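You operate a simulated robot arm through the tools that you are given. There is no shell and no other tool.

You run a simulated two-armed robot. Do the job below in one go: nothing can be reset, and whatever is moved stays where it is left.

TASK
Pour the blue and the red cup about half full from the pink jug.
Fine: 90 to 130 ml each; the rest goes into the red bucket; jug back on the side table. Set down upright: pink jug.
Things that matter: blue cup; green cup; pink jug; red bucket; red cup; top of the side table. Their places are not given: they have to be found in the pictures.

The check looks at the end state, three seconds after you hand in, the way a careful person would. Anything else that was tipped, shoved, dropped, spilled or broken makes it a failure.

THE ROBOT
Two 7-joint arms with fingered hands on one trunk that stands fixed in place. Base frame: the origin is at the foot of the trunk, x ahead of it, y to its left, z up; the work surface is at about z = 780. Lengths are in mm, angles in degrees, forces in N, time in s.
The left shoulder is at [21, 208, 1323], the right one opposite. Payload 5 kg a hand.
The TCP of each hand is the grasp point between the finger pads, 48 mm short of the fingertips. In the tool frame z runs along the fingers and y along their closing line. The gripper opens to 160 mm. The gripper's body begins 56 mm behind the TCP. The gripper is a hand of 4 fingers: y runs from the thumb to the fingers, the wrist lies at [-26, -142, -252] in the tool frame.
Orientation is told as [roll, pitch, yaw] about the base's x, y, z axes, in that order, counted from this pose: with the fingers straight down and the wrist toward the robot, the tool's x, y and z point along [0, 1, 0], [1, 0, 0] and [0, 0, -1] of the base frame.

THE INTERFACE
- The arms move only by the tool step_arm. It takes "left_targets", "right_targets" or both (then of equal length, played together; a hand with none holds still); each is a list of rows, each a list of 6 numbers: the turn, a rotation vector about the base's x, y, z in degrees, then the shift along the base's x, y, z in mm. In form: [[ax, ay, az, x, y, z], ...]. A call has 1 to 20 rows; each row shifts and turns the commanded pose from where the row before left it. Rows are played at 5 a second. More than 50 mm and 8.6 degrees between two rows, and nothing of the call is played. Where a pose cannot be reached the arm comes as near as it can. A force on the tool above 40 N (or 10 N above the force at the start of the call, whichever is more), or a blocked arm, ends the call early, and 0.2 s more pass. In this call time passes only in rows, and 0.2 s behind the last. The reply holds the time, the measured pose of the TCP, the force on the tool along the base axes, the opening and the grip force, in the units named above and with some noise, with the torque about the TCP (base axes, N m) and any sound that the robot's microphone picked up.
- Cameras (640 x 400 px; columns grow to the right, rows downward): "scene" is now at [96.7, -19.1, 1509.5]; the picture's right is [-0.19, -0.98, 0.00], its down [-0.58, 0.11, -0.81] and it looks along [0.79, -0.16, -0.59] (base axes); focal length 324 px, centre (320, 200). "left" rides on the left gripper at [-87, -133, -189] in its tool frame; the picture's right is [-0.83, -0.26, 0.49], its down [0.51, -0.71, 0.49] and it looks along [0.22, 0.66, 0.72] (tool axes); focal length 238 px, centre (320, 200). "right" rides on the right gripper at [87, -133, -189] in its tool frame; the picture's right is [-0.83, 0.26, -0.49], its down [-0.51, -0.71, 0.49] and it looks along [-0.22, 0.66, 0.72] (tool axes); focal length 238 px, centre (320, 200).
- get_image(camera): a new picture of that camera. It takes no simulated time.
- slide_trunk(by): slides the trunk up (or, below 0, down) by that many mm; the arms and the scene camera ride with it, the base frame stays. It gives what a move gives, with no picture.
- set_fingers(index, middle, ring, thumb_bend, thumb_turn, hand): sets how far each is bent, from 0 (flat) to 1 (curled in); at 0.3 the hand is open as for a grip, at 0.7 the pads meet at the TCP. One left out holds its place. A second passes; each finger stops where it meets its share of the squeeze, and holds until it gets a number again. It is the only way to open and close the hand. It gives what a move gives, with no picture; readings hold the bend of each and the force on the fingers (four entries, about 0 where the hand has none), thumb and palm. thumb_turn goes from beside the hand (0) to across from the fingers (1), as for a grip.
- turn_head(pan, tilt): turns the head with the scene camera to pan (to the left, within 86 degrees either way) and tilt (down, from -29 to 69), counted from straight ahead of the robot. It gives what a move gives.
- point_at(camera, pixels): for up to 12 pixels [column, row] of the newest picture of that camera ("zoom" is the newest enlarged one), the place [x, y, z] in the base frame of the surface seen there, good to about 3 mm. It takes no simulated time.
- close_up(camera, box): a new picture of the part [left, top, right, bottom] of that camera's present view, enlarged. It takes no simulated time.
- sign_off(): hands the job in; it is judged then, once.

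Unless the task says otherwise, let go and move clear before handing in.

The tools are called as a command line: name --argument value ..., lists and objects as JSON in quotes. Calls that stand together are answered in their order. step_arm: Moves the arms, as the interface text tells. Its arguments: {"type":"object","properties":{"left_targets":{"type":"array","items":{"type":"array","items":{"type":"number"}}},"right_targets":{"type":"array","items":{"type":"array","items":{"type":"number"}}}},"required":[]} The other tools are called the same way: slide_trunk (by) slides the trunk up or down; set_fingers (index, middle, ring, thumb_bend, thumb_turn, hand) moves the fingers one by one; turn_head (pan, tilt) turns the head that bears the scene camera; get_image (camera) takes a picture; point_at (camera, pixels) gives the place of the surface under pixels of a picture; close_up (camera, box) takes an enlarged picture of a part of a camera's view; sign_off () hands the job in.

At the start:

```text
time_s: 0.0
left_position: [693.0, 260.3, 1208.0]
left_tcp_rot: [0.0, 0.0, 0.0]
left_wrist_force: [0.0, -0.7, 0.0]
left_moment: [-0.01, 0.02, -0.01]
left_opening: 159.5
left_grip_force: 0.1
left_shape: jaw
left_bend: [0.3, 0.3, 0.3, 0.3, 0.98]
left_finger forces: [0.0, 0.0, 0.1, 0.1, 0.0, 0.1]
right_position: [661.4, -369.6, 1224.8]
right_tcp_rot: [0.0, 0.0, 0.1]
right_wrist_force: [0.2, -0.7, -0.4]
right_moment: [-0.02, 0.01, -0.02]
right_opening: 159.8
right_grip_force: 0.1
right_shape: jaw
right_bend: [0.3, 0.3, 0.3, 0.3, 0.98]
right_finger forces: [0.0, 0.0, 0.0, 0.0, 0.0, 0.0]
trunk travel left (down, up): [-325.0, 365.0]
head pan, tilt: [-11.2, 36.2]
```

scene: 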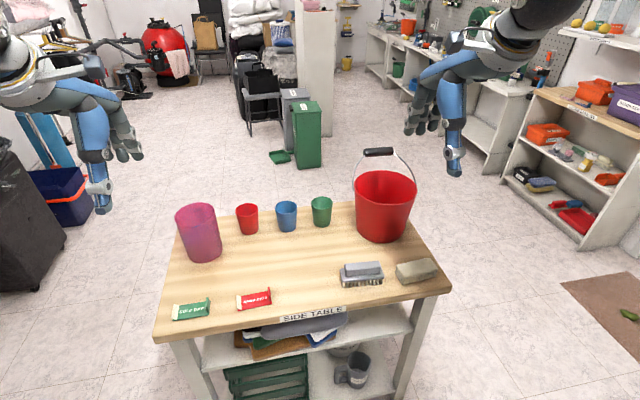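
right: 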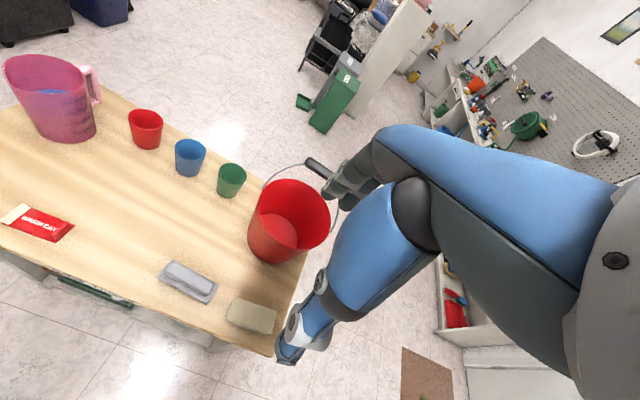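
left: 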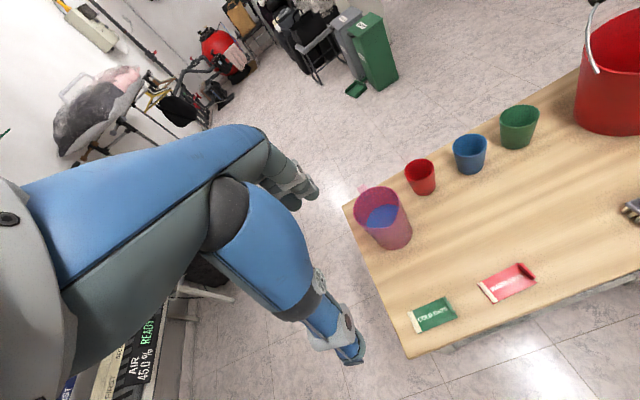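

The scene picture shows the pink jug at about (200,232), red cup (247,219), blue cup (286,216), green cup (321,212) and red bucket (384,205). I'll enlarge the views and measure the places.

close_up --camera "scene" --box '[150, 140, 450, 328]'

close_up --camera "left" --box '[330, 90, 560, 260]'

close_up --camera "right" --box '[0, 30, 260, 220]'

point_at --camera "scene" --pixels '[[195, 208], [203, 255], [178, 215], [216, 215], [247, 208], [248, 230], [286, 205], [287, 227], [321, 200], [322, 222], [384, 175], [381, 236]]'

```text
2.13 times, centred on (300, 234) of scene
```

zoom: 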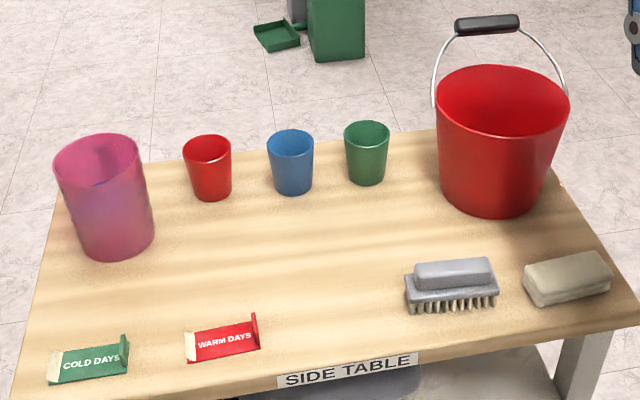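

```text
2.35 times, centred on (445, 175) of left
```

zoom: 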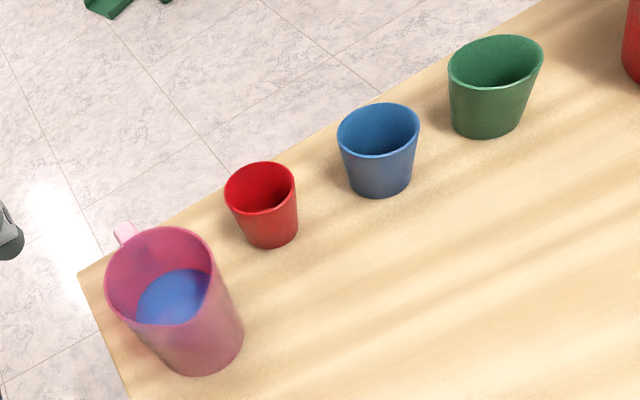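

```text
2.11 times, centred on (130, 125) of right
```

zoom: 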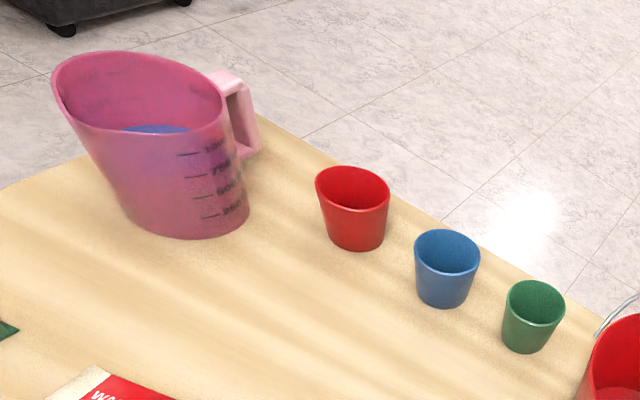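

```text
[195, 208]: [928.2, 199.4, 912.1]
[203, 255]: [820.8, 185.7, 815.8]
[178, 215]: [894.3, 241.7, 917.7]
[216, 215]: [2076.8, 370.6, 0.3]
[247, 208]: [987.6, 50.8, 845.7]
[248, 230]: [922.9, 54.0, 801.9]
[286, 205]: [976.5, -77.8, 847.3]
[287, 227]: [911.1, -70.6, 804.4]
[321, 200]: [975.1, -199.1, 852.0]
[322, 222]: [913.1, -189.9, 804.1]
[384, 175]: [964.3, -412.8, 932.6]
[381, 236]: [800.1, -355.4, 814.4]
```

The jug rim is around (195,210) with a pale handle on its far side, and the cups stand in a row at x≈945. I'll enlarge the jug, the hands and the cups further before planning the grasp.

close_up --camera "scene" --box '[0, 30, 180, 230]'

close_up --camera "scene" --box '[160, 190, 270, 270]'

close_up --camera "right" --box '[0, 40, 120, 150]'

close_up --camera "left" --box '[335, 170, 435, 260]'

```text
2.00 times, centred on (90, 130) of scene
```

zoom: 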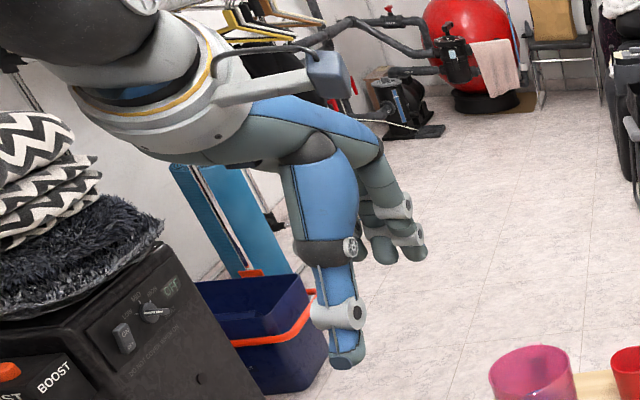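

```text
5.00 times, centred on (215, 230) of scene
```

zoom: 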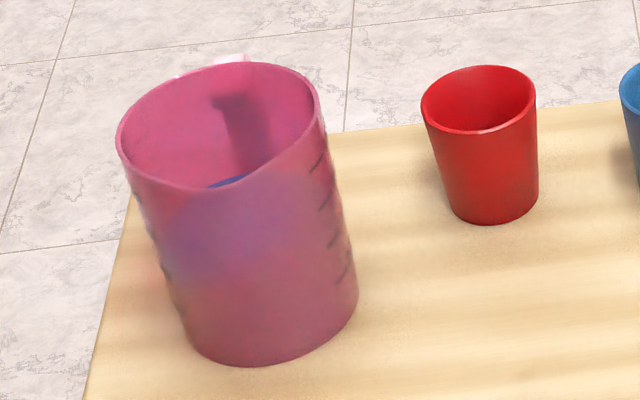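

```text
3.64 times, centred on (60, 95) of right
```

zoom: 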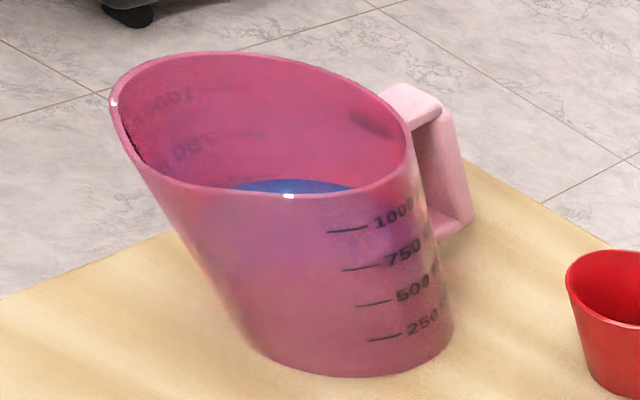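

```text
4.44 times, centred on (385, 215) of left
```

zoom: 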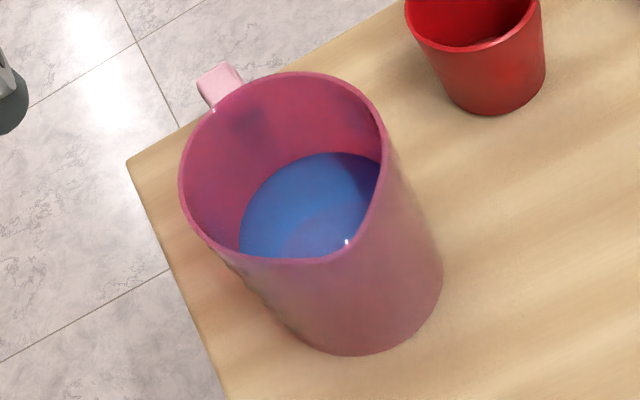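

The jug's handle points away from the robot and its small spout points towards the robot; graduations (250–1000) show it is well filled. I'll measure the jug's rim, handle and liquid, then the cups, from the enlarged left picture.

point_at --camera "zoom" --pixels '[[225, 80], [212, 100], [240, 78], [348, 247], [182, 180], [388, 140], [300, 76], [310, 200], [330, 240], [350, 352], [440, 280], [320, 258]]'

close_up --camera "right" --box '[0, 40, 120, 150]'

```text
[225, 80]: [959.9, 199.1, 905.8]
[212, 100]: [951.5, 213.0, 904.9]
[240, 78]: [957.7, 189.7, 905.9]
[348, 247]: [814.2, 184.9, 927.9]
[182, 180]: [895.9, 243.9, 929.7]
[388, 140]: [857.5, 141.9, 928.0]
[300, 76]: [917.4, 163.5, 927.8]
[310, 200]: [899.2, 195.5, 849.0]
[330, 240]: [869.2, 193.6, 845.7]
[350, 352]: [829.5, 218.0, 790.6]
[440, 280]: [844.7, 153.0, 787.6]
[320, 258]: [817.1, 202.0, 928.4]
```

```text
3.64 times, centred on (60, 95) of right
```

zoom: 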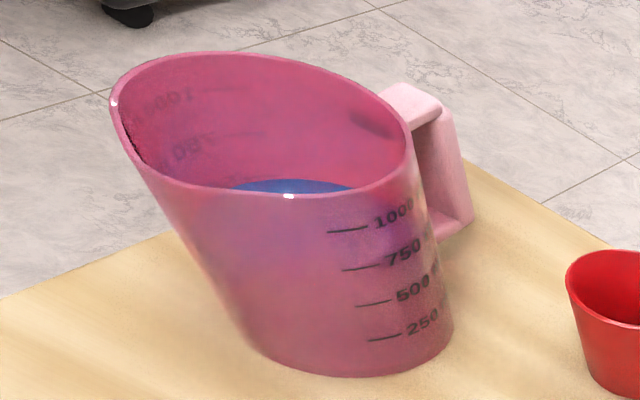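

The rim is at z≈928, the liquid surface at z≈847, so roughly 500 ml; the handle sticks out to x≈960. Next I measure the handle's lower end and the near sides in this right-hand enlargement, and then the cups and bucket.

point_at --camera "zoom" --pixels '[[455, 228], [465, 190], [440, 115], [415, 100], [395, 88], [440, 235], [435, 345], [350, 375], [260, 345], [120, 100], [290, 195], [405, 130]]'

close_up --camera "left" --box '[395, 95, 545, 205]'

```text
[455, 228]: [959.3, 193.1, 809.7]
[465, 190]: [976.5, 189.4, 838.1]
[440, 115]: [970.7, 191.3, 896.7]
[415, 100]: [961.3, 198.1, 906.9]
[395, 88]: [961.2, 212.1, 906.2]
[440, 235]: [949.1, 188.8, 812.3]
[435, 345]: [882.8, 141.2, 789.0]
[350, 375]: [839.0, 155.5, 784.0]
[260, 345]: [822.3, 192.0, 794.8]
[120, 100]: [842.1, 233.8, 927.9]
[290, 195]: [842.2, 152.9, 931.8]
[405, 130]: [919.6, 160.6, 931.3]
```

```text
3.64 times, centred on (470, 150) of left
```

zoom: 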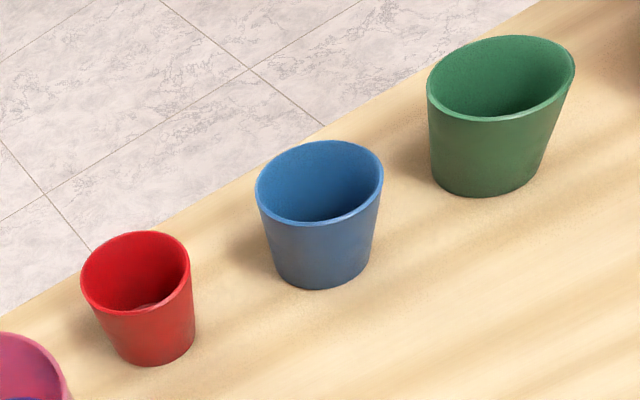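

The handle reaches from z≈810 to 907 and out to x≈976, the jug axis is near (874,194) with a radius of about 54. Now the cups in this enlargement.

point_at --camera "zoom" --pixels '[[82, 285], [188, 265], [120, 234], [140, 312], [145, 363], [257, 190], [381, 175], [315, 142], [325, 222], [318, 287], [140, 290], [320, 205]]'

close_up --camera "right" --box '[110, 90, 350, 280]'

```text
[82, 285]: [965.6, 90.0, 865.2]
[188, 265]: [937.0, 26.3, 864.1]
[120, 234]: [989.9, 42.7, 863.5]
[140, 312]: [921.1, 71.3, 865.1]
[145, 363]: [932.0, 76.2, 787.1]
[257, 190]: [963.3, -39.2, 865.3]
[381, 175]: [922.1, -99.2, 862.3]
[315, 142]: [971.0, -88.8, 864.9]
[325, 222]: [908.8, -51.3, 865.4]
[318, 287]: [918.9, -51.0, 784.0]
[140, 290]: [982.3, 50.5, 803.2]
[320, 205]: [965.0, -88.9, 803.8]
```

```text
2.11 times, centred on (230, 185) of right
```

zoom: 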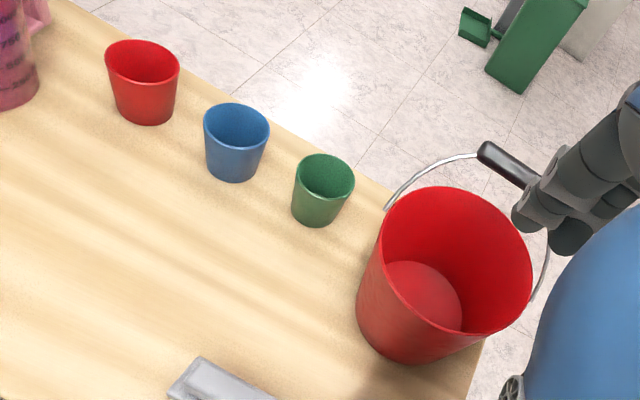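

Cup rims are at z≈865: red centre ≈(953,57), blue ≈(941,−70), both about 36 mm in rim radius. Now the bucket, its bail and the green cup.

point_at --camera "zoom" --pixels '[[385, 215], [445, 188], [530, 265], [470, 332], [415, 310], [425, 290], [490, 152], [530, 185], [410, 180], [545, 270], [325, 156], [320, 192]]'

point_at --camera "scene" --pixels '[[155, 340], [449, 292], [352, 205], [236, 207], [178, 318], [268, 304], [360, 275], [415, 270], [355, 190], [413, 180], [379, 153], [200, 340]]'

```text
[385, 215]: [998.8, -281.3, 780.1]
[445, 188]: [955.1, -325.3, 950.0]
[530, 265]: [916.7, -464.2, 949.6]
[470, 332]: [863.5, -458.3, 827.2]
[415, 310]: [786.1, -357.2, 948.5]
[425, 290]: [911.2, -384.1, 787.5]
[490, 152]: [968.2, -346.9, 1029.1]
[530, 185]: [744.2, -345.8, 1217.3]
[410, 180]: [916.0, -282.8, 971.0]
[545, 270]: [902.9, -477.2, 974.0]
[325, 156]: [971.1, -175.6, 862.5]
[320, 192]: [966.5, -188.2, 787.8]
```

```text
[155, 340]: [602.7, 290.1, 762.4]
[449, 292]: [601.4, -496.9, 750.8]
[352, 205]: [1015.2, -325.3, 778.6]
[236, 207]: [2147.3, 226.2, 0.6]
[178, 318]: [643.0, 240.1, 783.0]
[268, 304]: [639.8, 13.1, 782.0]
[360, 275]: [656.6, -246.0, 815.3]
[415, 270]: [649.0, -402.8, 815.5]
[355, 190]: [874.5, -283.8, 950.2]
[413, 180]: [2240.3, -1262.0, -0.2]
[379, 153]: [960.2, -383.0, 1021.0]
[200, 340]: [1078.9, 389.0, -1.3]
```

The bucket's rim is at z≈950 around (875,−383), and its bail leans away over x≈890–965, so the front of the opening is free. Before planning the grasp I want the true size of the hand, so I measure points on the left hand seen at about (0–150, 30–215).

close_up --camera "scene" --box '[30, 60, 160, 220]'

point_at --camera "scene" --pixels '[[103, 208], [87, 200], [98, 188], [95, 150], [82, 100], [104, 100], [117, 133], [136, 153], [125, 155], [118, 128], [75, 90], [110, 85]]'

get_image --camera "left"

```text
2.50 times, centred on (95, 140) of scene
```

zoom: 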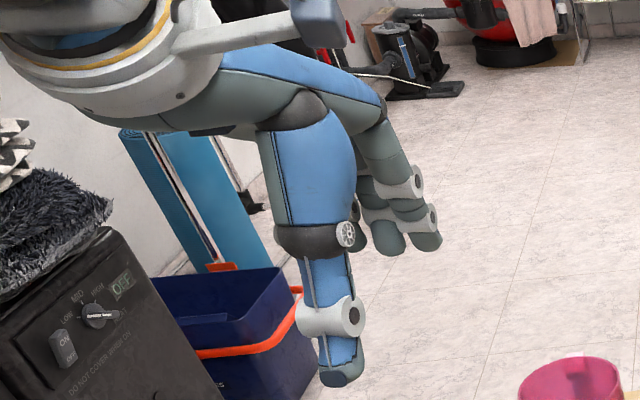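

```text
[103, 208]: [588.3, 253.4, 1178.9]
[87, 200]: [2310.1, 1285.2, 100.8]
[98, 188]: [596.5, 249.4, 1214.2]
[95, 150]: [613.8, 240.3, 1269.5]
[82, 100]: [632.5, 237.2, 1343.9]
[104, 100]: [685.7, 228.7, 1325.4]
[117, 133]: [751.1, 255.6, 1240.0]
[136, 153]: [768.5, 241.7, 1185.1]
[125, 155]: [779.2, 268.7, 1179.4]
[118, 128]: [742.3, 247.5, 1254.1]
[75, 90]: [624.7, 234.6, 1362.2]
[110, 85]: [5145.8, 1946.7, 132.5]
```

```text
taken
```

left: 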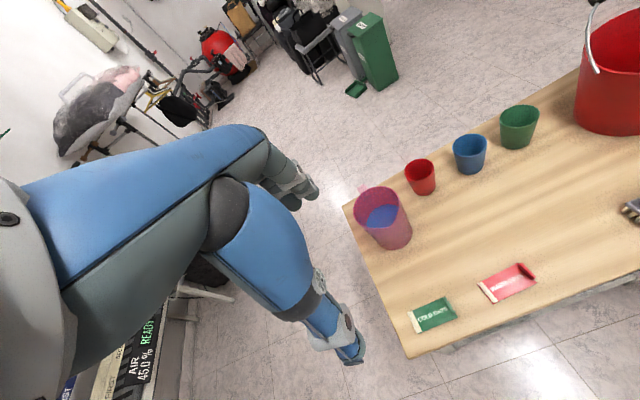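

The hand is slender (fingers ±80 mm, half-width about 40 mm), so a side grasp with the right hand's palm towards the jug, fingers on its right and thumb on its left, misses both handle and spout. I check how high the cards stand at (120,350) and (255,330) in an enlargement, and raise the left hand first so that lowering the trunk won't bring it into the way.

close_up --camera "scene" --box '[160, 270, 290, 340]'

step_arm --left_targets '[[0, 0, 0, 0, 0, 44], [0, 0, 0, 0, 0, 44], [0, 0, 0, 0, 0, 44], [0, 0, 0, 0, 0, 44], [0, 0, 0, 0, 0, 44]]'

```text
4.92 times, centred on (225, 305) of scene
```

zoom: 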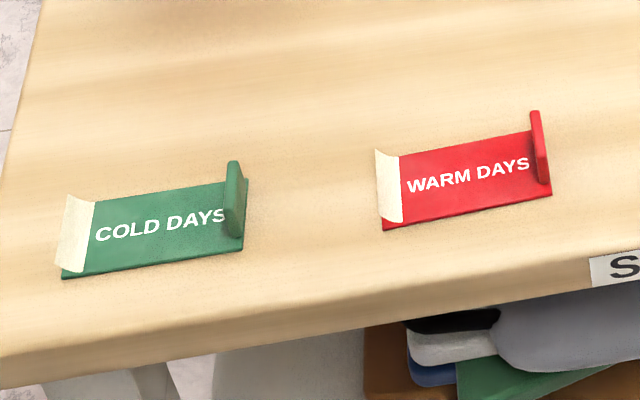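

```text
time_s: 1.2
left_position: [692.7, 260.5, 1428.5]
left_tcp_rot: [0.0, 0.2, 0.0]
left_wrist_force: [-0.7, 0.4, -0.6]
left_moment: [0.01, -0.07, 0.03]
left_opening: 159.6
left_grip_force: 0.0
left_shape: jaw
left_bend: [0.3, 0.3, 0.3, 0.3, 0.98]
left_finger forces: [0.0, 0.0, 0.0, 0.1, 0.1, 0.0]
right_position: [661.0, -370.3, 1224.6]
right_tcp_rot: [0.0, 0.0, 0.0]
right_wrist_force: [0.1, 0.3, -0.8]
right_moment: [0.04, -0.02, -0.01]
right_opening: 159.5
right_grip_force: 0.2
right_shape: jaw
right_bend: [0.3, 0.3, 0.3, 0.3, 0.98]
right_finger forces: [0.0, 0.1, 0.0, 0.0, 0.0, 0.0]
trunk travel left (down, up): [-325.0, 365.0]
head pan, tilt: [-11.2, 36.2]
```

The small trays have upright ends, at (235,165) and (535,115) in this enlargement. I measure their height, and move the right hand in, up and to the middle while still high above everything.

point_at --camera "zoom" --pixels '[[234, 165], [232, 225], [535, 113], [540, 180], [80, 200], [385, 160]]'

step_arm --right_targets '[[0, 0, 0, 0, 45, 10], [0, 0, 0, 0, 45, 10], [0, 0, 0, 0, 45, 10], [0, 0, 0, 0, 45, 10], [0, 0, 0, 0, 45, 10], [0, 0, 0, 0, 45, 10], [0, 0, 0, 0, 45, 10]]'

```text
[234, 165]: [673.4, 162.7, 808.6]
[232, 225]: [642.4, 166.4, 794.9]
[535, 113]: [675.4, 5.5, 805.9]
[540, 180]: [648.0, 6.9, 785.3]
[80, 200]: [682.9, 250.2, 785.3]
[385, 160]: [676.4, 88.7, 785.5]
```

```text
time_s: 2.8
left_position: [694.6, 263.9, 1429.0]
left_tcp_rot: [-0.1, 0.0, 0.0]
left_wrist_force: [-0.3, 1.7, 0.3]
left_moment: [-0.18, -0.01, -0.02]
left_opening: 159.9
left_grip_force: 0.0
left_shape: jaw
left_bend: [0.3, 0.3, 0.3, 0.3, 0.98]
left_finger forces: [0.0, 0.0, 0.0, 0.1, 0.0, 0.1]
right_position: [660.3, -50.8, 1295.6]
right_tcp_rot: [0.0, 0.1, -0.1]
right_wrist_force: [-0.6, 0.7, 0.1]
right_moment: [-0.1, -0.01, -0.04]
right_opening: 159.6
right_grip_force: 0.0
right_shape: jaw
right_bend: [0.3, 0.3, 0.3, 0.3, 0.97]
right_finger forces: [0.0, 0.0, 0.0, 0.0, 0.1, 0.0]
trunk travel left (down, up): [-325.0, 365.0]
head pan, tilt: [-11.2, 36.2]
```

The trays' ends reach z≈809, which the palm must clear. The left arm felt a small side force (1.7 N) during that move, so I look at the scene and turn the head to see both arms.

turn_head --pan 0 --tilt 10

get_image --camera "scene"

get_image --camera "right"

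get_image --camera "left"

```text
time_s: 3.7
left_position: [693.6, 260.3, 1429.6]
left_tcp_rot: [0.0, 0.1, 0.0]
left_wrist_force: [-0.4, -1.1, -0.1]
left_moment: [-0.01, 0.0, 0.03]
left_opening: 159.8
left_grip_force: 0.1
left_shape: jaw
left_bend: [0.3, 0.3, 0.3, 0.3, 0.98]
left_finger forces: [0.1, 0.0, 0.1, 0.0, 0.0, 0.0]
right_position: [661.1, -53.5, 1295.0]
right_tcp_rot: [0.0, 0.0, 0.1]
right_wrist_force: [-0.3, 0.2, 0.4]
right_moment: [0.03, 0.04, 0.01]
right_opening: 159.8
right_grip_force: 0.0
right_shape: jaw
right_bend: [0.3, 0.3, 0.3, 0.3, 0.97]
right_finger forces: [0.0, 0.1, 0.1, 0.0, 0.0, 0.0]
trunk travel left (down, up): [-325.0, 365.0]
head pan, tilt: [0.0, 10.0]
```

```text
taken
```

scene: 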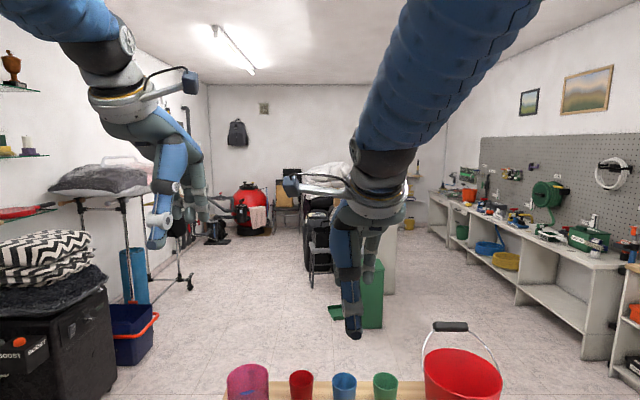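

```text
taken
```

right: 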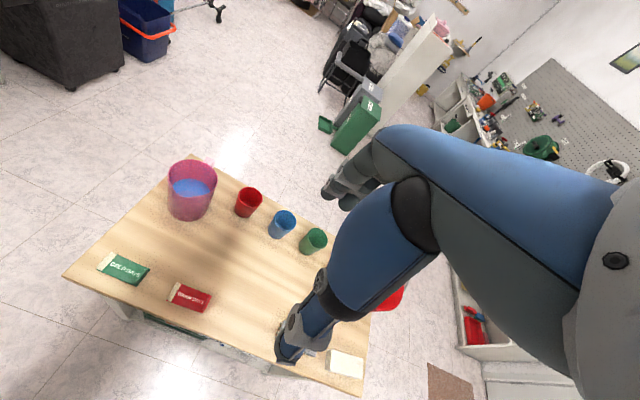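

```text
taken
```

left: 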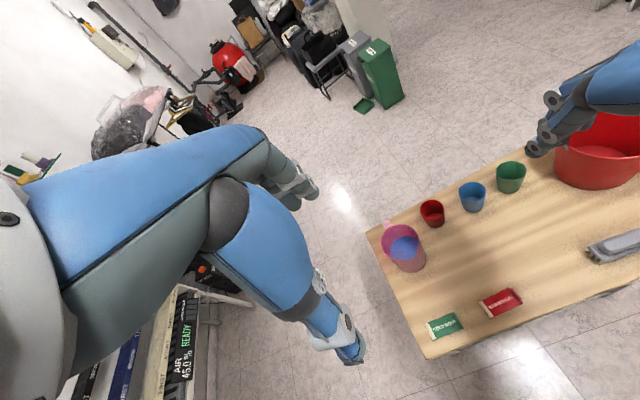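

No contact: the arms are well apart and the reading was just motion. Now I turn the right hand in free air to the grasp orientation (palm forward, fingers right, thumb left) to see whether it can be reached.

step_arm --right_targets '[[5.543, -3.881, -3.881, 4, 2, -4], [5.543, -3.881, -3.881, 4, 2, -4], [5.543, -3.881, -3.881, 4, 2, -4], [5.543, -3.881, -3.881, 4, 2, -4], [5.543, -3.881, -3.881, 4, 2, -4], [5.543, -3.881, -3.881, 4, 2, -4], [5.543, -3.881, -3.881, 4, 2, -4], [5.543, -3.881, -3.881, 4, 2, -4], [5.543, -3.881, -3.881, 4, 2, -4], [5.543, -3.881, -3.881, 4, 2, -4], [5.543, -3.881, -3.881, 4, 2, -4], [5.543, -3.881, -3.881, 4, 2, -4], [5.543, -3.881, -3.881, 4, 2, -4], [5.543, -3.881, -3.881, 4, 2, -4]]'

get_image --camera "scene"

```text
time_s: 6.7
left_position: [695.9, 260.2, 1428.3]
left_tcp_rot: [0.0, 0.1, 0.0]
left_wrist_force: [0.5, 0.9, 0.9]
left_moment: [-0.01, 0.08, 0.02]
left_opening: 160.0
left_grip_force: 0.1
left_shape: jaw
left_bend: [0.3, 0.3, 0.3, 0.3, 0.98]
left_finger forces: [0.0, 0.1, 0.0, 0.0, 0.0, 0.1]
right_position: [717.9, -27.9, 1238.8]
right_tcp_rot: [90.1, -0.1, -70.2]
right_wrist_force: [-0.3, -1.0, 0.8]
right_moment: [-0.02, 0.02, -0.04]
right_opening: 159.8
right_grip_force: 0.0
right_shape: jaw
right_bend: [0.3, 0.3, 0.3, 0.3, 0.97]
right_finger forces: [0.0, 0.1, 0.0, 0.0, 0.0, 0.0]
trunk travel left (down, up): [-325.0, 365.0]
head pan, tilt: [0.0, 10.0]
```

```text
taken
```

scene: 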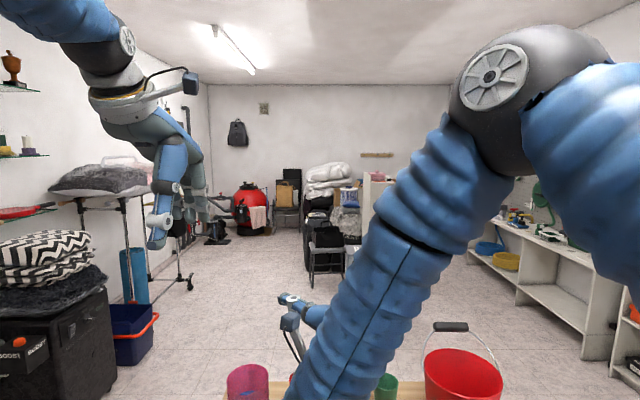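

The orientation is reached exactly (roll 90, yaw −70). Now I lower the trunk by 220 mm so the arm has reach down at the table; the right hand ends at z≈1019, still above everything.

slide_trunk --by -220

turn_head --pan -5 --tilt 30

get_image --camera "scene"

get_image --camera "left"

get_image --camera "right"

```text
time_s: 9.0
left_position: [693.7, 260.7, 1209.6]
left_tcp_rot: [0.0, 0.0, 0.0]
left_wrist_force: [-0.6, -0.5, -0.6]
left_moment: [0.0, -0.03, -0.01]
left_opening: 160.0
left_grip_force: 0.1
left_shape: jaw
left_bend: [0.3, 0.3, 0.3, 0.3, 0.98]
left_finger forces: [0.0, 0.0, 0.0, 0.0, 0.0, 0.0]
right_position: [716.1, -28.0, 1019.0]
right_tcp_rot: [90.0, 0.0, -70.0]
right_wrist_force: [0.5, -0.3, 0.2]
right_moment: [0.0, 0.01, 0.01]
right_opening: 159.7
right_grip_force: 0.1
right_shape: jaw
right_bend: [0.3, 0.3, 0.3, 0.3, 0.97]
right_finger forces: [0.0, 0.1, 0.1, 0.1, 0.1, 0.0]
trunk travel left (down, up): [-105.0, 585.0]
head pan, tilt: [0.0, 10.0]
```

```text
time_s: 9.9
left_position: [694.4, 261.1, 1208.5]
left_tcp_rot: [0.0, 0.0, 0.0]
left_wrist_force: [0.1, 0.2, 0.4]
left_moment: [0.01, 0.03, 0.02]
left_opening: 159.9
left_grip_force: 0.1
left_shape: jaw
left_bend: [0.3, 0.3, 0.3, 0.3, 0.98]
left_finger forces: [0.0, 0.0, 0.0, 0.1, 0.1, 0.1]
right_position: [717.1, -28.2, 1018.9]
right_tcp_rot: [90.0, 0.1, -70.0]
right_wrist_force: [0.7, 0.2, 0.4]
right_moment: [0.02, 0.01, -0.02]
right_opening: 159.7
right_grip_force: 0.0
right_shape: jaw
right_bend: [0.3, 0.3, 0.3, 0.3, 0.97]
right_finger forces: [0.1, 0.0, 0.0, 0.0, 0.0, 0.0]
trunk travel left (down, up): [-105.0, 585.0]
head pan, tilt: [-5.0, 30.0]
```

```text
taken
```

scene: 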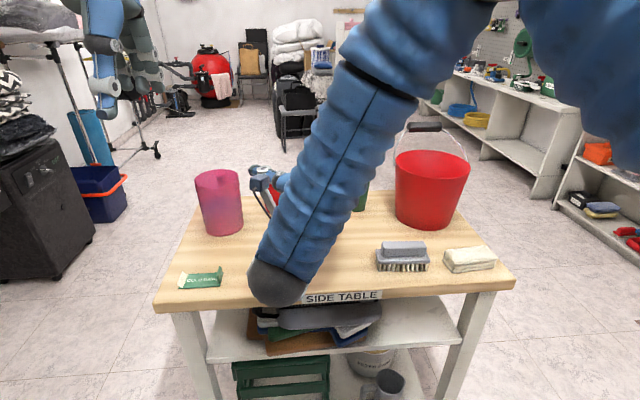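

```text
taken
```

left: 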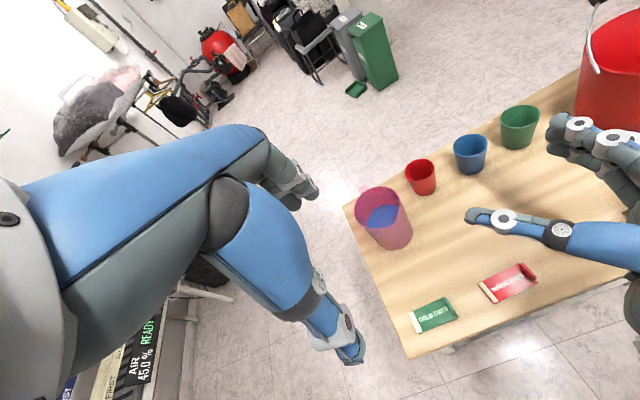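

```text
taken
```

right: 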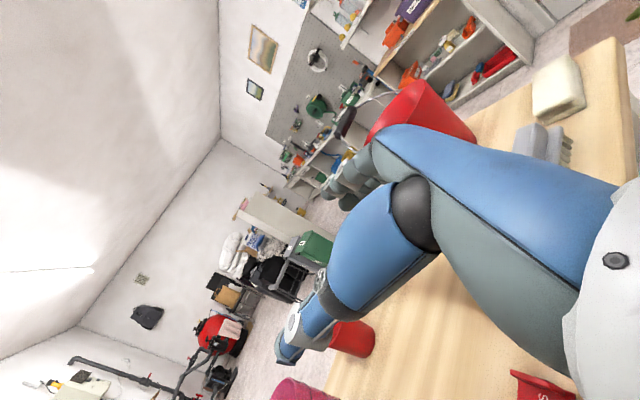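

The left camera shows the right hand clear, thumb at (480,215), fingers at (575,125). I now dry-run the pouring turn with the empty hand (tilting over the finger side by 110°) to make sure the wrist can do it.

step_arm --right_targets '[[7.386, 2.688, 0, 0, 0, 3], [7.386, 2.688, 0, 0, 0, 3], [7.386, 2.688, 0, 0, 0, 3], [7.386, 2.688, 0, 0, 0, 3], [7.386, 2.688, 0, 0, 0, 3], [7.386, 2.688, 0, 0, 0, 3], [7.386, 2.688, 0, 0, 0, 3], [7.386, 2.688, 0, 0, 0, 3], [7.386, 2.688, 0, 0, 0, 3], [7.386, 2.688, 0, 0, 0, 3]]'

get_image --camera "scene"

get_image --camera "left"

```text
time_s: 12.1
left_position: [694.1, 260.6, 1209.2]
left_tcp_rot: [-0.1, 0.0, 0.0]
left_wrist_force: [0.5, -0.4, -0.7]
left_moment: [0.05, -0.04, 0.02]
left_opening: 159.7
left_grip_force: 0.1
left_shape: jaw
left_bend: [0.3, 0.3, 0.3, 0.3, 0.98]
left_finger forces: [0.0, 0.0, 0.0, 0.0, 0.0, 0.0]
right_position: [717.2, -29.4, 1048.7]
right_tcp_rot: [89.8, 78.8, -70.3]
right_wrist_force: [0.2, -0.5, 0.6]
right_moment: [0.0, 0.02, 0.03]
right_opening: 159.8
right_grip_force: 0.0
right_shape: jaw
right_bend: [0.3, 0.3, 0.3, 0.3, 0.97]
right_finger forces: [0.0, 0.0, 0.0, 0.0, 0.0, 0.0]
trunk travel left (down, up): [-105.0, 585.0]
head pan, tilt: [-5.0, 30.0]
```

```text
taken
```

scene: 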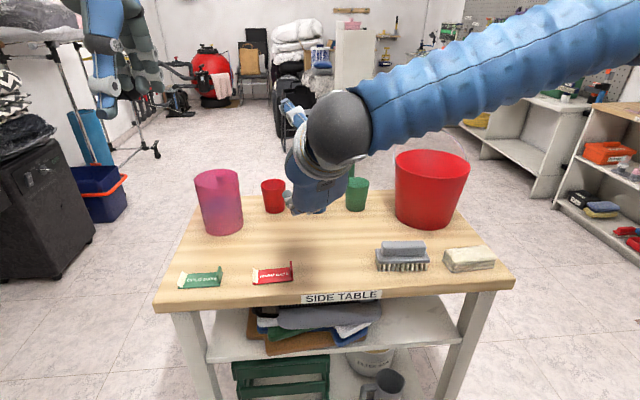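

```text
taken
```

left: 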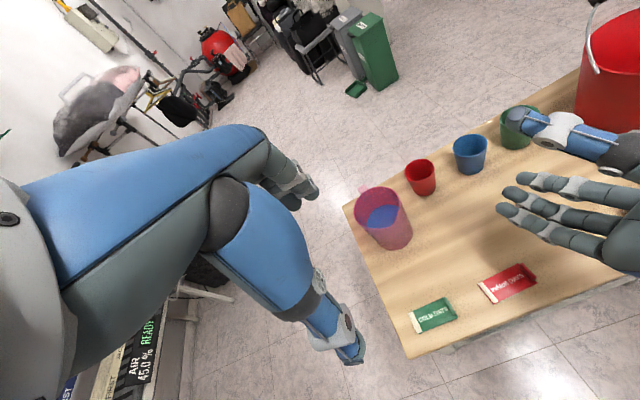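

The tilt is followed exactly (pitch reads 78.8°). I go on to about 125° to check the emptying angle too.

step_arm --right_targets '[[7.386, 2.688, 0, 0, 0, 0], [7.386, 2.688, 0, 0, 0, 0], [7.386, 2.688, 0, 0, 0, 0], [7.386, 2.688, 0, 0, 0, 0], [7.386, 2.688, 0, 0, 0, 0], [7.386, 2.688, 0, 0, 0, 0]]'

get_image --camera "scene"

```text
time_s: 13.5
left_position: [692.6, 259.4, 1208.4]
left_tcp_rot: [0.0, 0.0, 0.0]
left_wrist_force: [-0.1, -0.6, -0.5]
left_moment: [0.05, 0.01, 0.02]
left_opening: 160.0
left_grip_force: 0.0
left_shape: jaw
left_bend: [0.3, 0.3, 0.3, 0.3, 0.98]
left_finger forces: [0.1, 0.1, 0.0, 0.1, 0.0, 0.0]
right_position: [716.6, -29.0, 1049.2]
right_tcp_rot: [-90.0, 54.0, 110.0]
right_wrist_force: [0.0, -0.1, -0.2]
right_moment: [0.01, 0.03, 0.01]
right_opening: 159.5
right_grip_force: 0.0
right_shape: jaw
right_bend: [0.3, 0.3, 0.3, 0.3, 0.97]
right_finger forces: [0.0, 0.0, 0.0, 0.0, 0.0, 0.1]
trunk travel left (down, up): [-105.0, 585.0]
head pan, tilt: [-5.0, 30.0]
```

```text
taken
```

scene: 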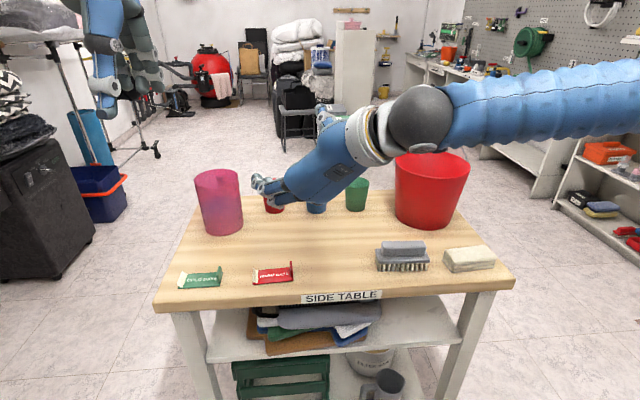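

126° is reachable. I turn back to upright now, then will move to the pre-grasp place in front of the jug.

step_arm --right_targets '[[-7.386, -2.688, 0, 0, 0, 0], [-7.386, -2.688, 0, 0, 0, 0], [-7.386, -2.688, 0, 0, 0, 0], [-7.386, -2.688, 0, 0, 0, 0], [-7.386, -2.688, 0, 0, 0, 0], [-7.386, -2.688, 0, 0, 0, 0], [-7.386, -2.688, 0, 0, 0, 0], [-7.386, -2.688, 0, 0, 0, 0], [-7.386, -2.688, 0, 0, 0, 0], [-7.386, -2.688, 0, 0, 0, 0], [-7.386, -2.688, 0, 0, 0, 0], [-7.386, -2.688, 0, 0, 0, 0], [-7.386, -2.688, 0, 0, 0, 0], [-7.386, -2.688, 0, 0, 0, 0], [-7.386, -2.688, 0, 0, 0, 0], [-7.386, -2.688, 0, 0, 0, 0]]'

get_image --camera "scene"

```text
time_s: 16.9
left_position: [693.1, 262.0, 1209.1]
left_tcp_rot: [-0.1, 0.0, -0.1]
left_wrist_force: [0.2, -0.8, -0.3]
left_moment: [0.0, 0.01, -0.01]
left_opening: 159.7
left_grip_force: 0.1
left_shape: jaw
left_bend: [0.3, 0.3, 0.3, 0.3, 0.98]
left_finger forces: [0.0, 0.1, 0.0, 0.1, 0.0, 0.0]
right_position: [718.0, -27.8, 1049.4]
right_tcp_rot: [90.0, 0.0, -70.0]
right_wrist_force: [-0.9, 0.2, 0.5]
right_moment: [-0.03, 0.01, -0.03]
right_opening: 159.7
right_grip_force: 0.0
right_shape: jaw
right_bend: [0.3, 0.3, 0.3, 0.3, 0.97]
right_finger forces: [0.0, 0.0, 0.1, 0.0, 0.0, 0.0]
trunk travel left (down, up): [-105.0, 585.0]
head pan, tilt: [-5.0, 30.0]
```

```text
taken
```

scene: 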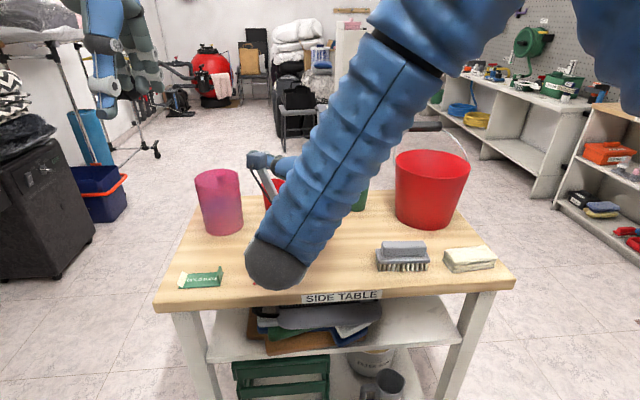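

Back upright at (718,−28,1049). The dark wrist cap hangs low at about (275,285), so I measure how far it reaches below the grasp point before going down over the trays.

point_at --camera "scene" --pixels '[[275, 288], [255, 280], [300, 285], [270, 260], [258, 163], [250, 265], [280, 240]]'

close_up --camera "scene" --box '[180, 130, 340, 300]'

get_image --camera "left"

```text
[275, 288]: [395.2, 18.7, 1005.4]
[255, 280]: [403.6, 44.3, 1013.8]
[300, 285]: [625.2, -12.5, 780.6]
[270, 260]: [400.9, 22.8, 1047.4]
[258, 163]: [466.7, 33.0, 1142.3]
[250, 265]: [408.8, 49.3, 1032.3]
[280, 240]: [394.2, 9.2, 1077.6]
```

```text
2.35 times, centred on (260, 215) of scene
```

zoom: 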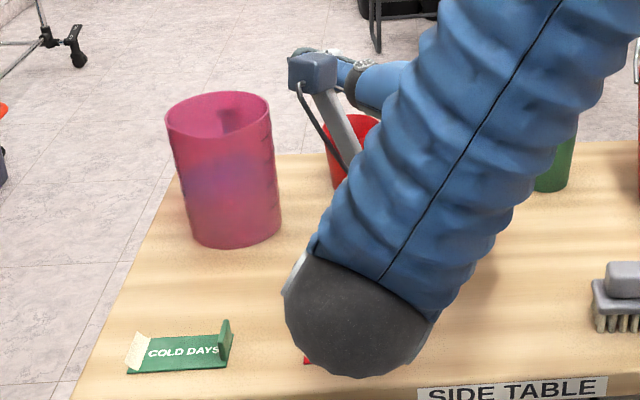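

```text
taken
```

left: 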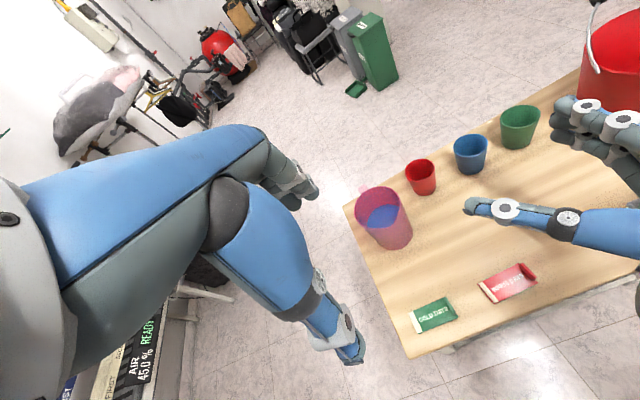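

The wrist cap reaches only about 50 mm below the grasp point, so a grasp height of z≈870 clears the trays (809). I lower the hand first, then move left to the pre-grasp place at about (719,152), turning the yaw to −75 on the way.

step_arm --right_targets '[[0, 0, 0, 0, 0, -45], [0, 0, 0, 0, 0, -45], [0, 0, -1.25, 0, 45, 0], [0, 0, -1.25, 0, 45, 0], [0, 0, -1.25, 0, 45, 0], [0, 0, -1.25, 2, 46, 0]]'

get_image --camera "left"

get_image --camera "scene"

```text
time_s: 18.3
left_position: [694.7, 260.4, 1207.8]
left_tcp_rot: [0.0, 0.1, 0.0]
left_wrist_force: [-0.6, 0.5, -0.4]
left_moment: [-0.07, 0.01, -0.01]
left_opening: 160.0
left_grip_force: 0.1
left_shape: jaw
left_bend: [0.3, 0.3, 0.3, 0.3, 0.98]
left_finger forces: [0.1, 0.0, 0.0, 0.1, 0.0, 0.0]
right_position: [720.3, 152.7, 957.7]
right_tcp_rot: [89.9, 0.0, -75.1]
right_wrist_force: [1.8, -1.0, 0.0]
right_moment: [0.0, 0.02, 0.03]
right_opening: 159.8
right_grip_force: 0.1
right_shape: jaw
right_bend: [0.3, 0.3, 0.3, 0.3, 0.97]
right_finger forces: [0.0, 0.1, 0.0, 0.0, 0.1, 0.0]
trunk travel left (down, up): [-105.0, 585.0]
head pan, tilt: [-5.0, 30.0]
```

```text
taken
```

left: 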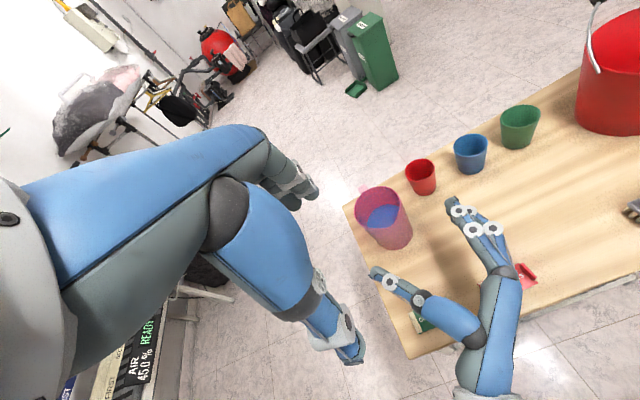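

```text
taken
```

scene: 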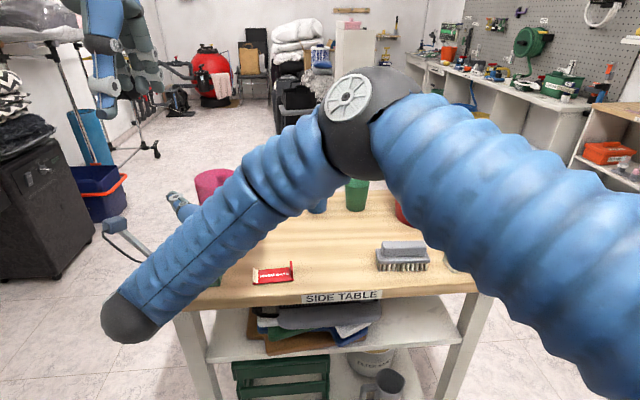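

The left camera shows thumb (375,275) and fingers (455,205) straddling the line to the jug. I lower to z≈870 at this pre-grasp place.

step_arm --right_targets '[[0, 0, 0, 0, 0, -44], [0, 0, 0, 0, 0, -44]]'

close_up --camera "left" --box '[320, 140, 560, 400]'

get_image --camera "scene"

```text
time_s: 18.9
left_position: [694.3, 261.2, 1208.1]
left_tcp_rot: [0.0, 0.0, 0.1]
left_wrist_force: [1.2, 0.1, -0.1]
left_moment: [0.0, 0.02, 0.01]
left_opening: 160.0
left_grip_force: 0.1
left_shape: jaw
left_bend: [0.3, 0.3, 0.3, 0.3, 0.98]
left_finger forces: [0.0, 0.0, 0.1, 0.0, 0.1, 0.1]
right_position: [718.5, 153.4, 871.9]
right_tcp_rot: [90.0, 0.0, -75.0]
right_wrist_force: [0.9, 0.0, 1.0]
right_moment: [-0.01, 0.11, 0.01]
right_opening: 160.1
right_grip_force: 0.0
right_shape: jaw
right_bend: [0.3, 0.3, 0.3, 0.3, 0.98]
right_finger forces: [0.0, 0.1, 0.1, 0.2, 0.1, 0.0]
trunk travel left (down, up): [-105.0, 585.0]
head pan, tilt: [-5.0, 30.0]
```

```text
1.54 times, centred on (440, 270) of left
```

zoom: 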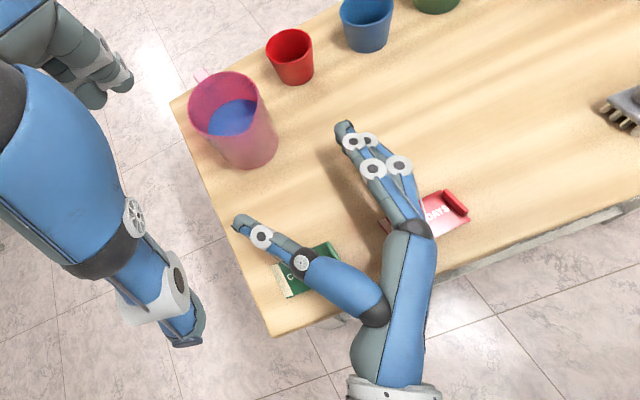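

```text
taken
```

scene: 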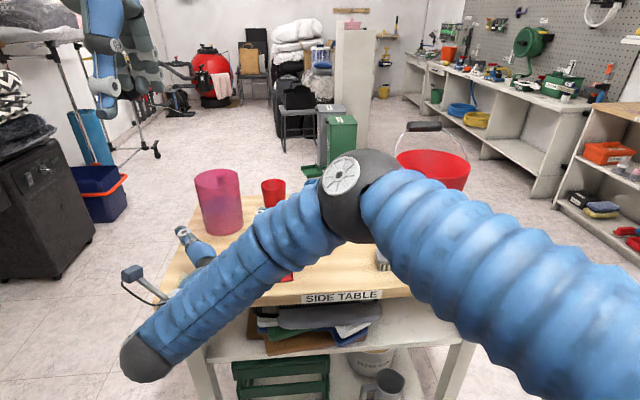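

Hand is level at z≈872 and the jug lies in line. I check the elbow's and forearm's height over the table before moving in.

point_at --camera "scene" --pixels '[[340, 175], [355, 225], [375, 235], [150, 375], [200, 310], [270, 250], [330, 260], [390, 260], [183, 235], [215, 195], [135, 272]]'

point_at --camera "zoom" --pixels '[[236, 225], [262, 237], [343, 132], [353, 142], [372, 168], [195, 100], [225, 75], [270, 110], [240, 165], [230, 115], [365, 138], [400, 165]]'

```text
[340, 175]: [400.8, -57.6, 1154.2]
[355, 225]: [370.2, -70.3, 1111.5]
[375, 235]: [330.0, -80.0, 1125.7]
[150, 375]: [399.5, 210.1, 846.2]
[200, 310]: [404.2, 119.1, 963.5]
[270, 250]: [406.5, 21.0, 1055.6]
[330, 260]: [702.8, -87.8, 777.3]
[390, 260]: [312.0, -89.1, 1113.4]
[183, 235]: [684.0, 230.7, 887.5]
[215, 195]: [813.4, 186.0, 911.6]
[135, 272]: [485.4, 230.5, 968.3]
```

```text
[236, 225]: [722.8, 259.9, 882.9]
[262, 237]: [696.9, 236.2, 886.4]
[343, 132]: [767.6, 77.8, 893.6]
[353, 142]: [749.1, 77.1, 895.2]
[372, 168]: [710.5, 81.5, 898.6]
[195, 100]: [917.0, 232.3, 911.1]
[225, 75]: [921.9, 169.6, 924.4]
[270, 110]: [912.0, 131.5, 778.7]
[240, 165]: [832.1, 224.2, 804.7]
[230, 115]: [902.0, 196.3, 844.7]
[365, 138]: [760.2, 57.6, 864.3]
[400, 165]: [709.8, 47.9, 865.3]
```

All clear: fingers and thumb are 26–30 mm wider than the jug on either side. I move in along the palm direction by about 110 mm first, then look.

step_arm --right_targets '[[0, 0, 0, 27, 7.2, -1], [0, 0, 0, 27, 7.2, 0], [0, 0, 0, 27, 7.2, 0], [0, 0, 0, 27, 7.2, 0]]'

close_up --camera "left" --box '[330, 140, 490, 260]'

get_image --camera "scene"

get_image --camera "right"

```text
time_s: 19.9
left_position: [693.8, 261.0, 1209.4]
left_tcp_rot: [0.0, 0.0, 0.0]
left_wrist_force: [-0.4, -0.2, -0.4]
left_moment: [0.0, 0.0, 0.01]
left_opening: 159.9
left_grip_force: 0.0
left_shape: jaw
left_bend: [0.3, 0.3, 0.3, 0.3, 0.98]
left_finger forces: [0.1, 0.0, 0.0, 0.1, 0.1, 0.1]
right_position: [826.5, 181.5, 870.4]
right_tcp_rot: [89.9, -0.1, -75.0]
right_wrist_force: [-0.8, -0.6, 2.3]
right_moment: [-0.06, 0.41, 0.09]
right_opening: 159.9
right_grip_force: 0.1
right_shape: jaw
right_bend: [0.3, 0.3, 0.3, 0.3, 0.98]
right_finger forces: [0.0, 0.0, 0.1, 0.0, 0.1, 2.2]
trunk travel left (down, up): [-105.0, 585.0]
head pan, tilt: [-5.0, 30.0]
```

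```text
3.33 times, centred on (410, 200) of left
```

zoom: 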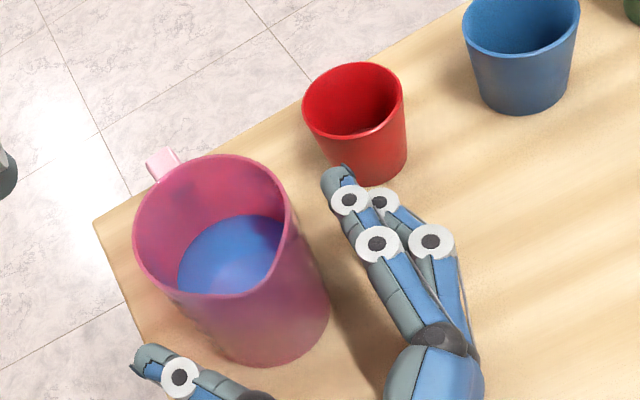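

```text
taken
```

scene: 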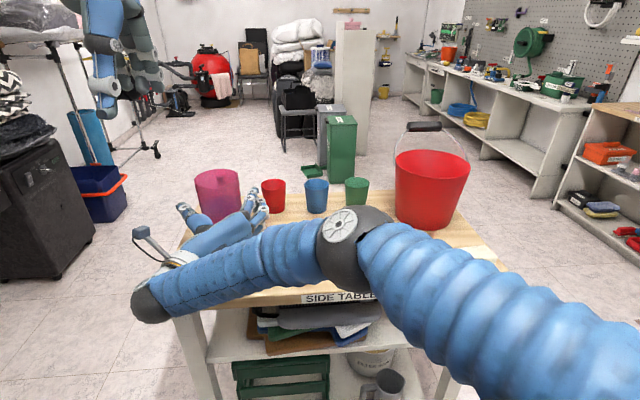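

```text
taken
```

right: 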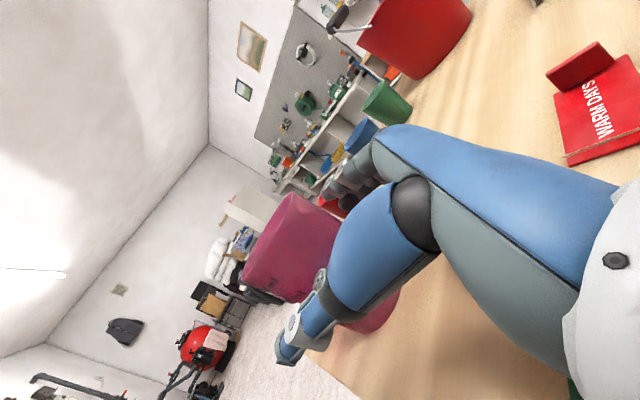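

The palm reads 2.2 N and the torque puts the contact at about (648,155): the underside of the hand is brushing the green tray's upright end. I lift straight up at once and check the tray.

step_arm --right_targets '[[0, 0, 0, 0, 0, 10], [0, 0, 0, 0, 0, 15]]'

get_image --camera "left"

get_image --camera "right"

```text
time_s: 20.5
left_position: [695.0, 261.0, 1209.4]
left_tcp_rot: [0.0, -0.1, 0.0]
left_wrist_force: [-0.3, 0.6, 0.5]
left_moment: [0.01, 0.0, -0.02]
left_opening: 160.0
left_grip_force: 0.1
left_shape: jaw
left_bend: [0.3, 0.3, 0.3, 0.3, 0.98]
left_finger forces: [0.1, 0.1, 0.0, 0.0, 0.0, 0.0]
right_position: [826.0, 181.7, 896.1]
right_tcp_rot: [89.9, -0.1, -75.0]
right_wrist_force: [0.3, -0.2, 0.9]
right_moment: [0.03, -0.01, 0.02]
right_opening: 159.8
right_grip_force: 0.0
right_shape: jaw
right_bend: [0.3, 0.3, 0.3, 0.3, 0.98]
right_finger forces: [0.0, 0.0, 0.0, 0.0, 0.1, 0.0]
trunk travel left (down, up): [-105.0, 585.0]
head pan, tilt: [-5.0, 30.0]
```

```text
taken
```

left: 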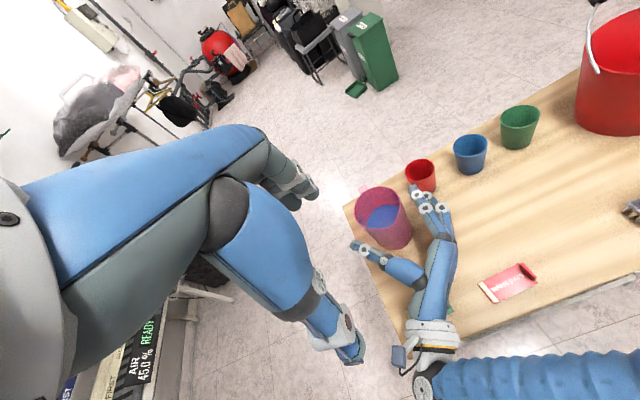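

```text
taken
```

right: 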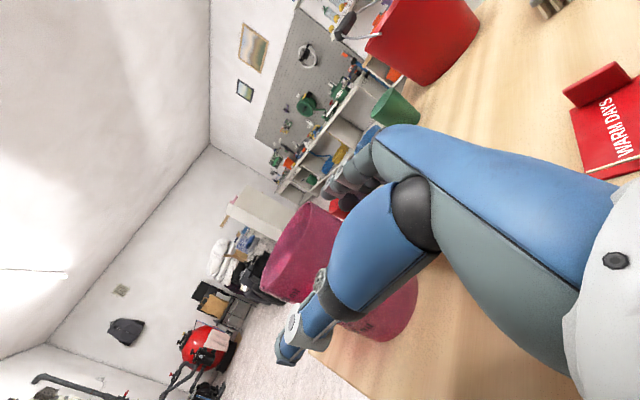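

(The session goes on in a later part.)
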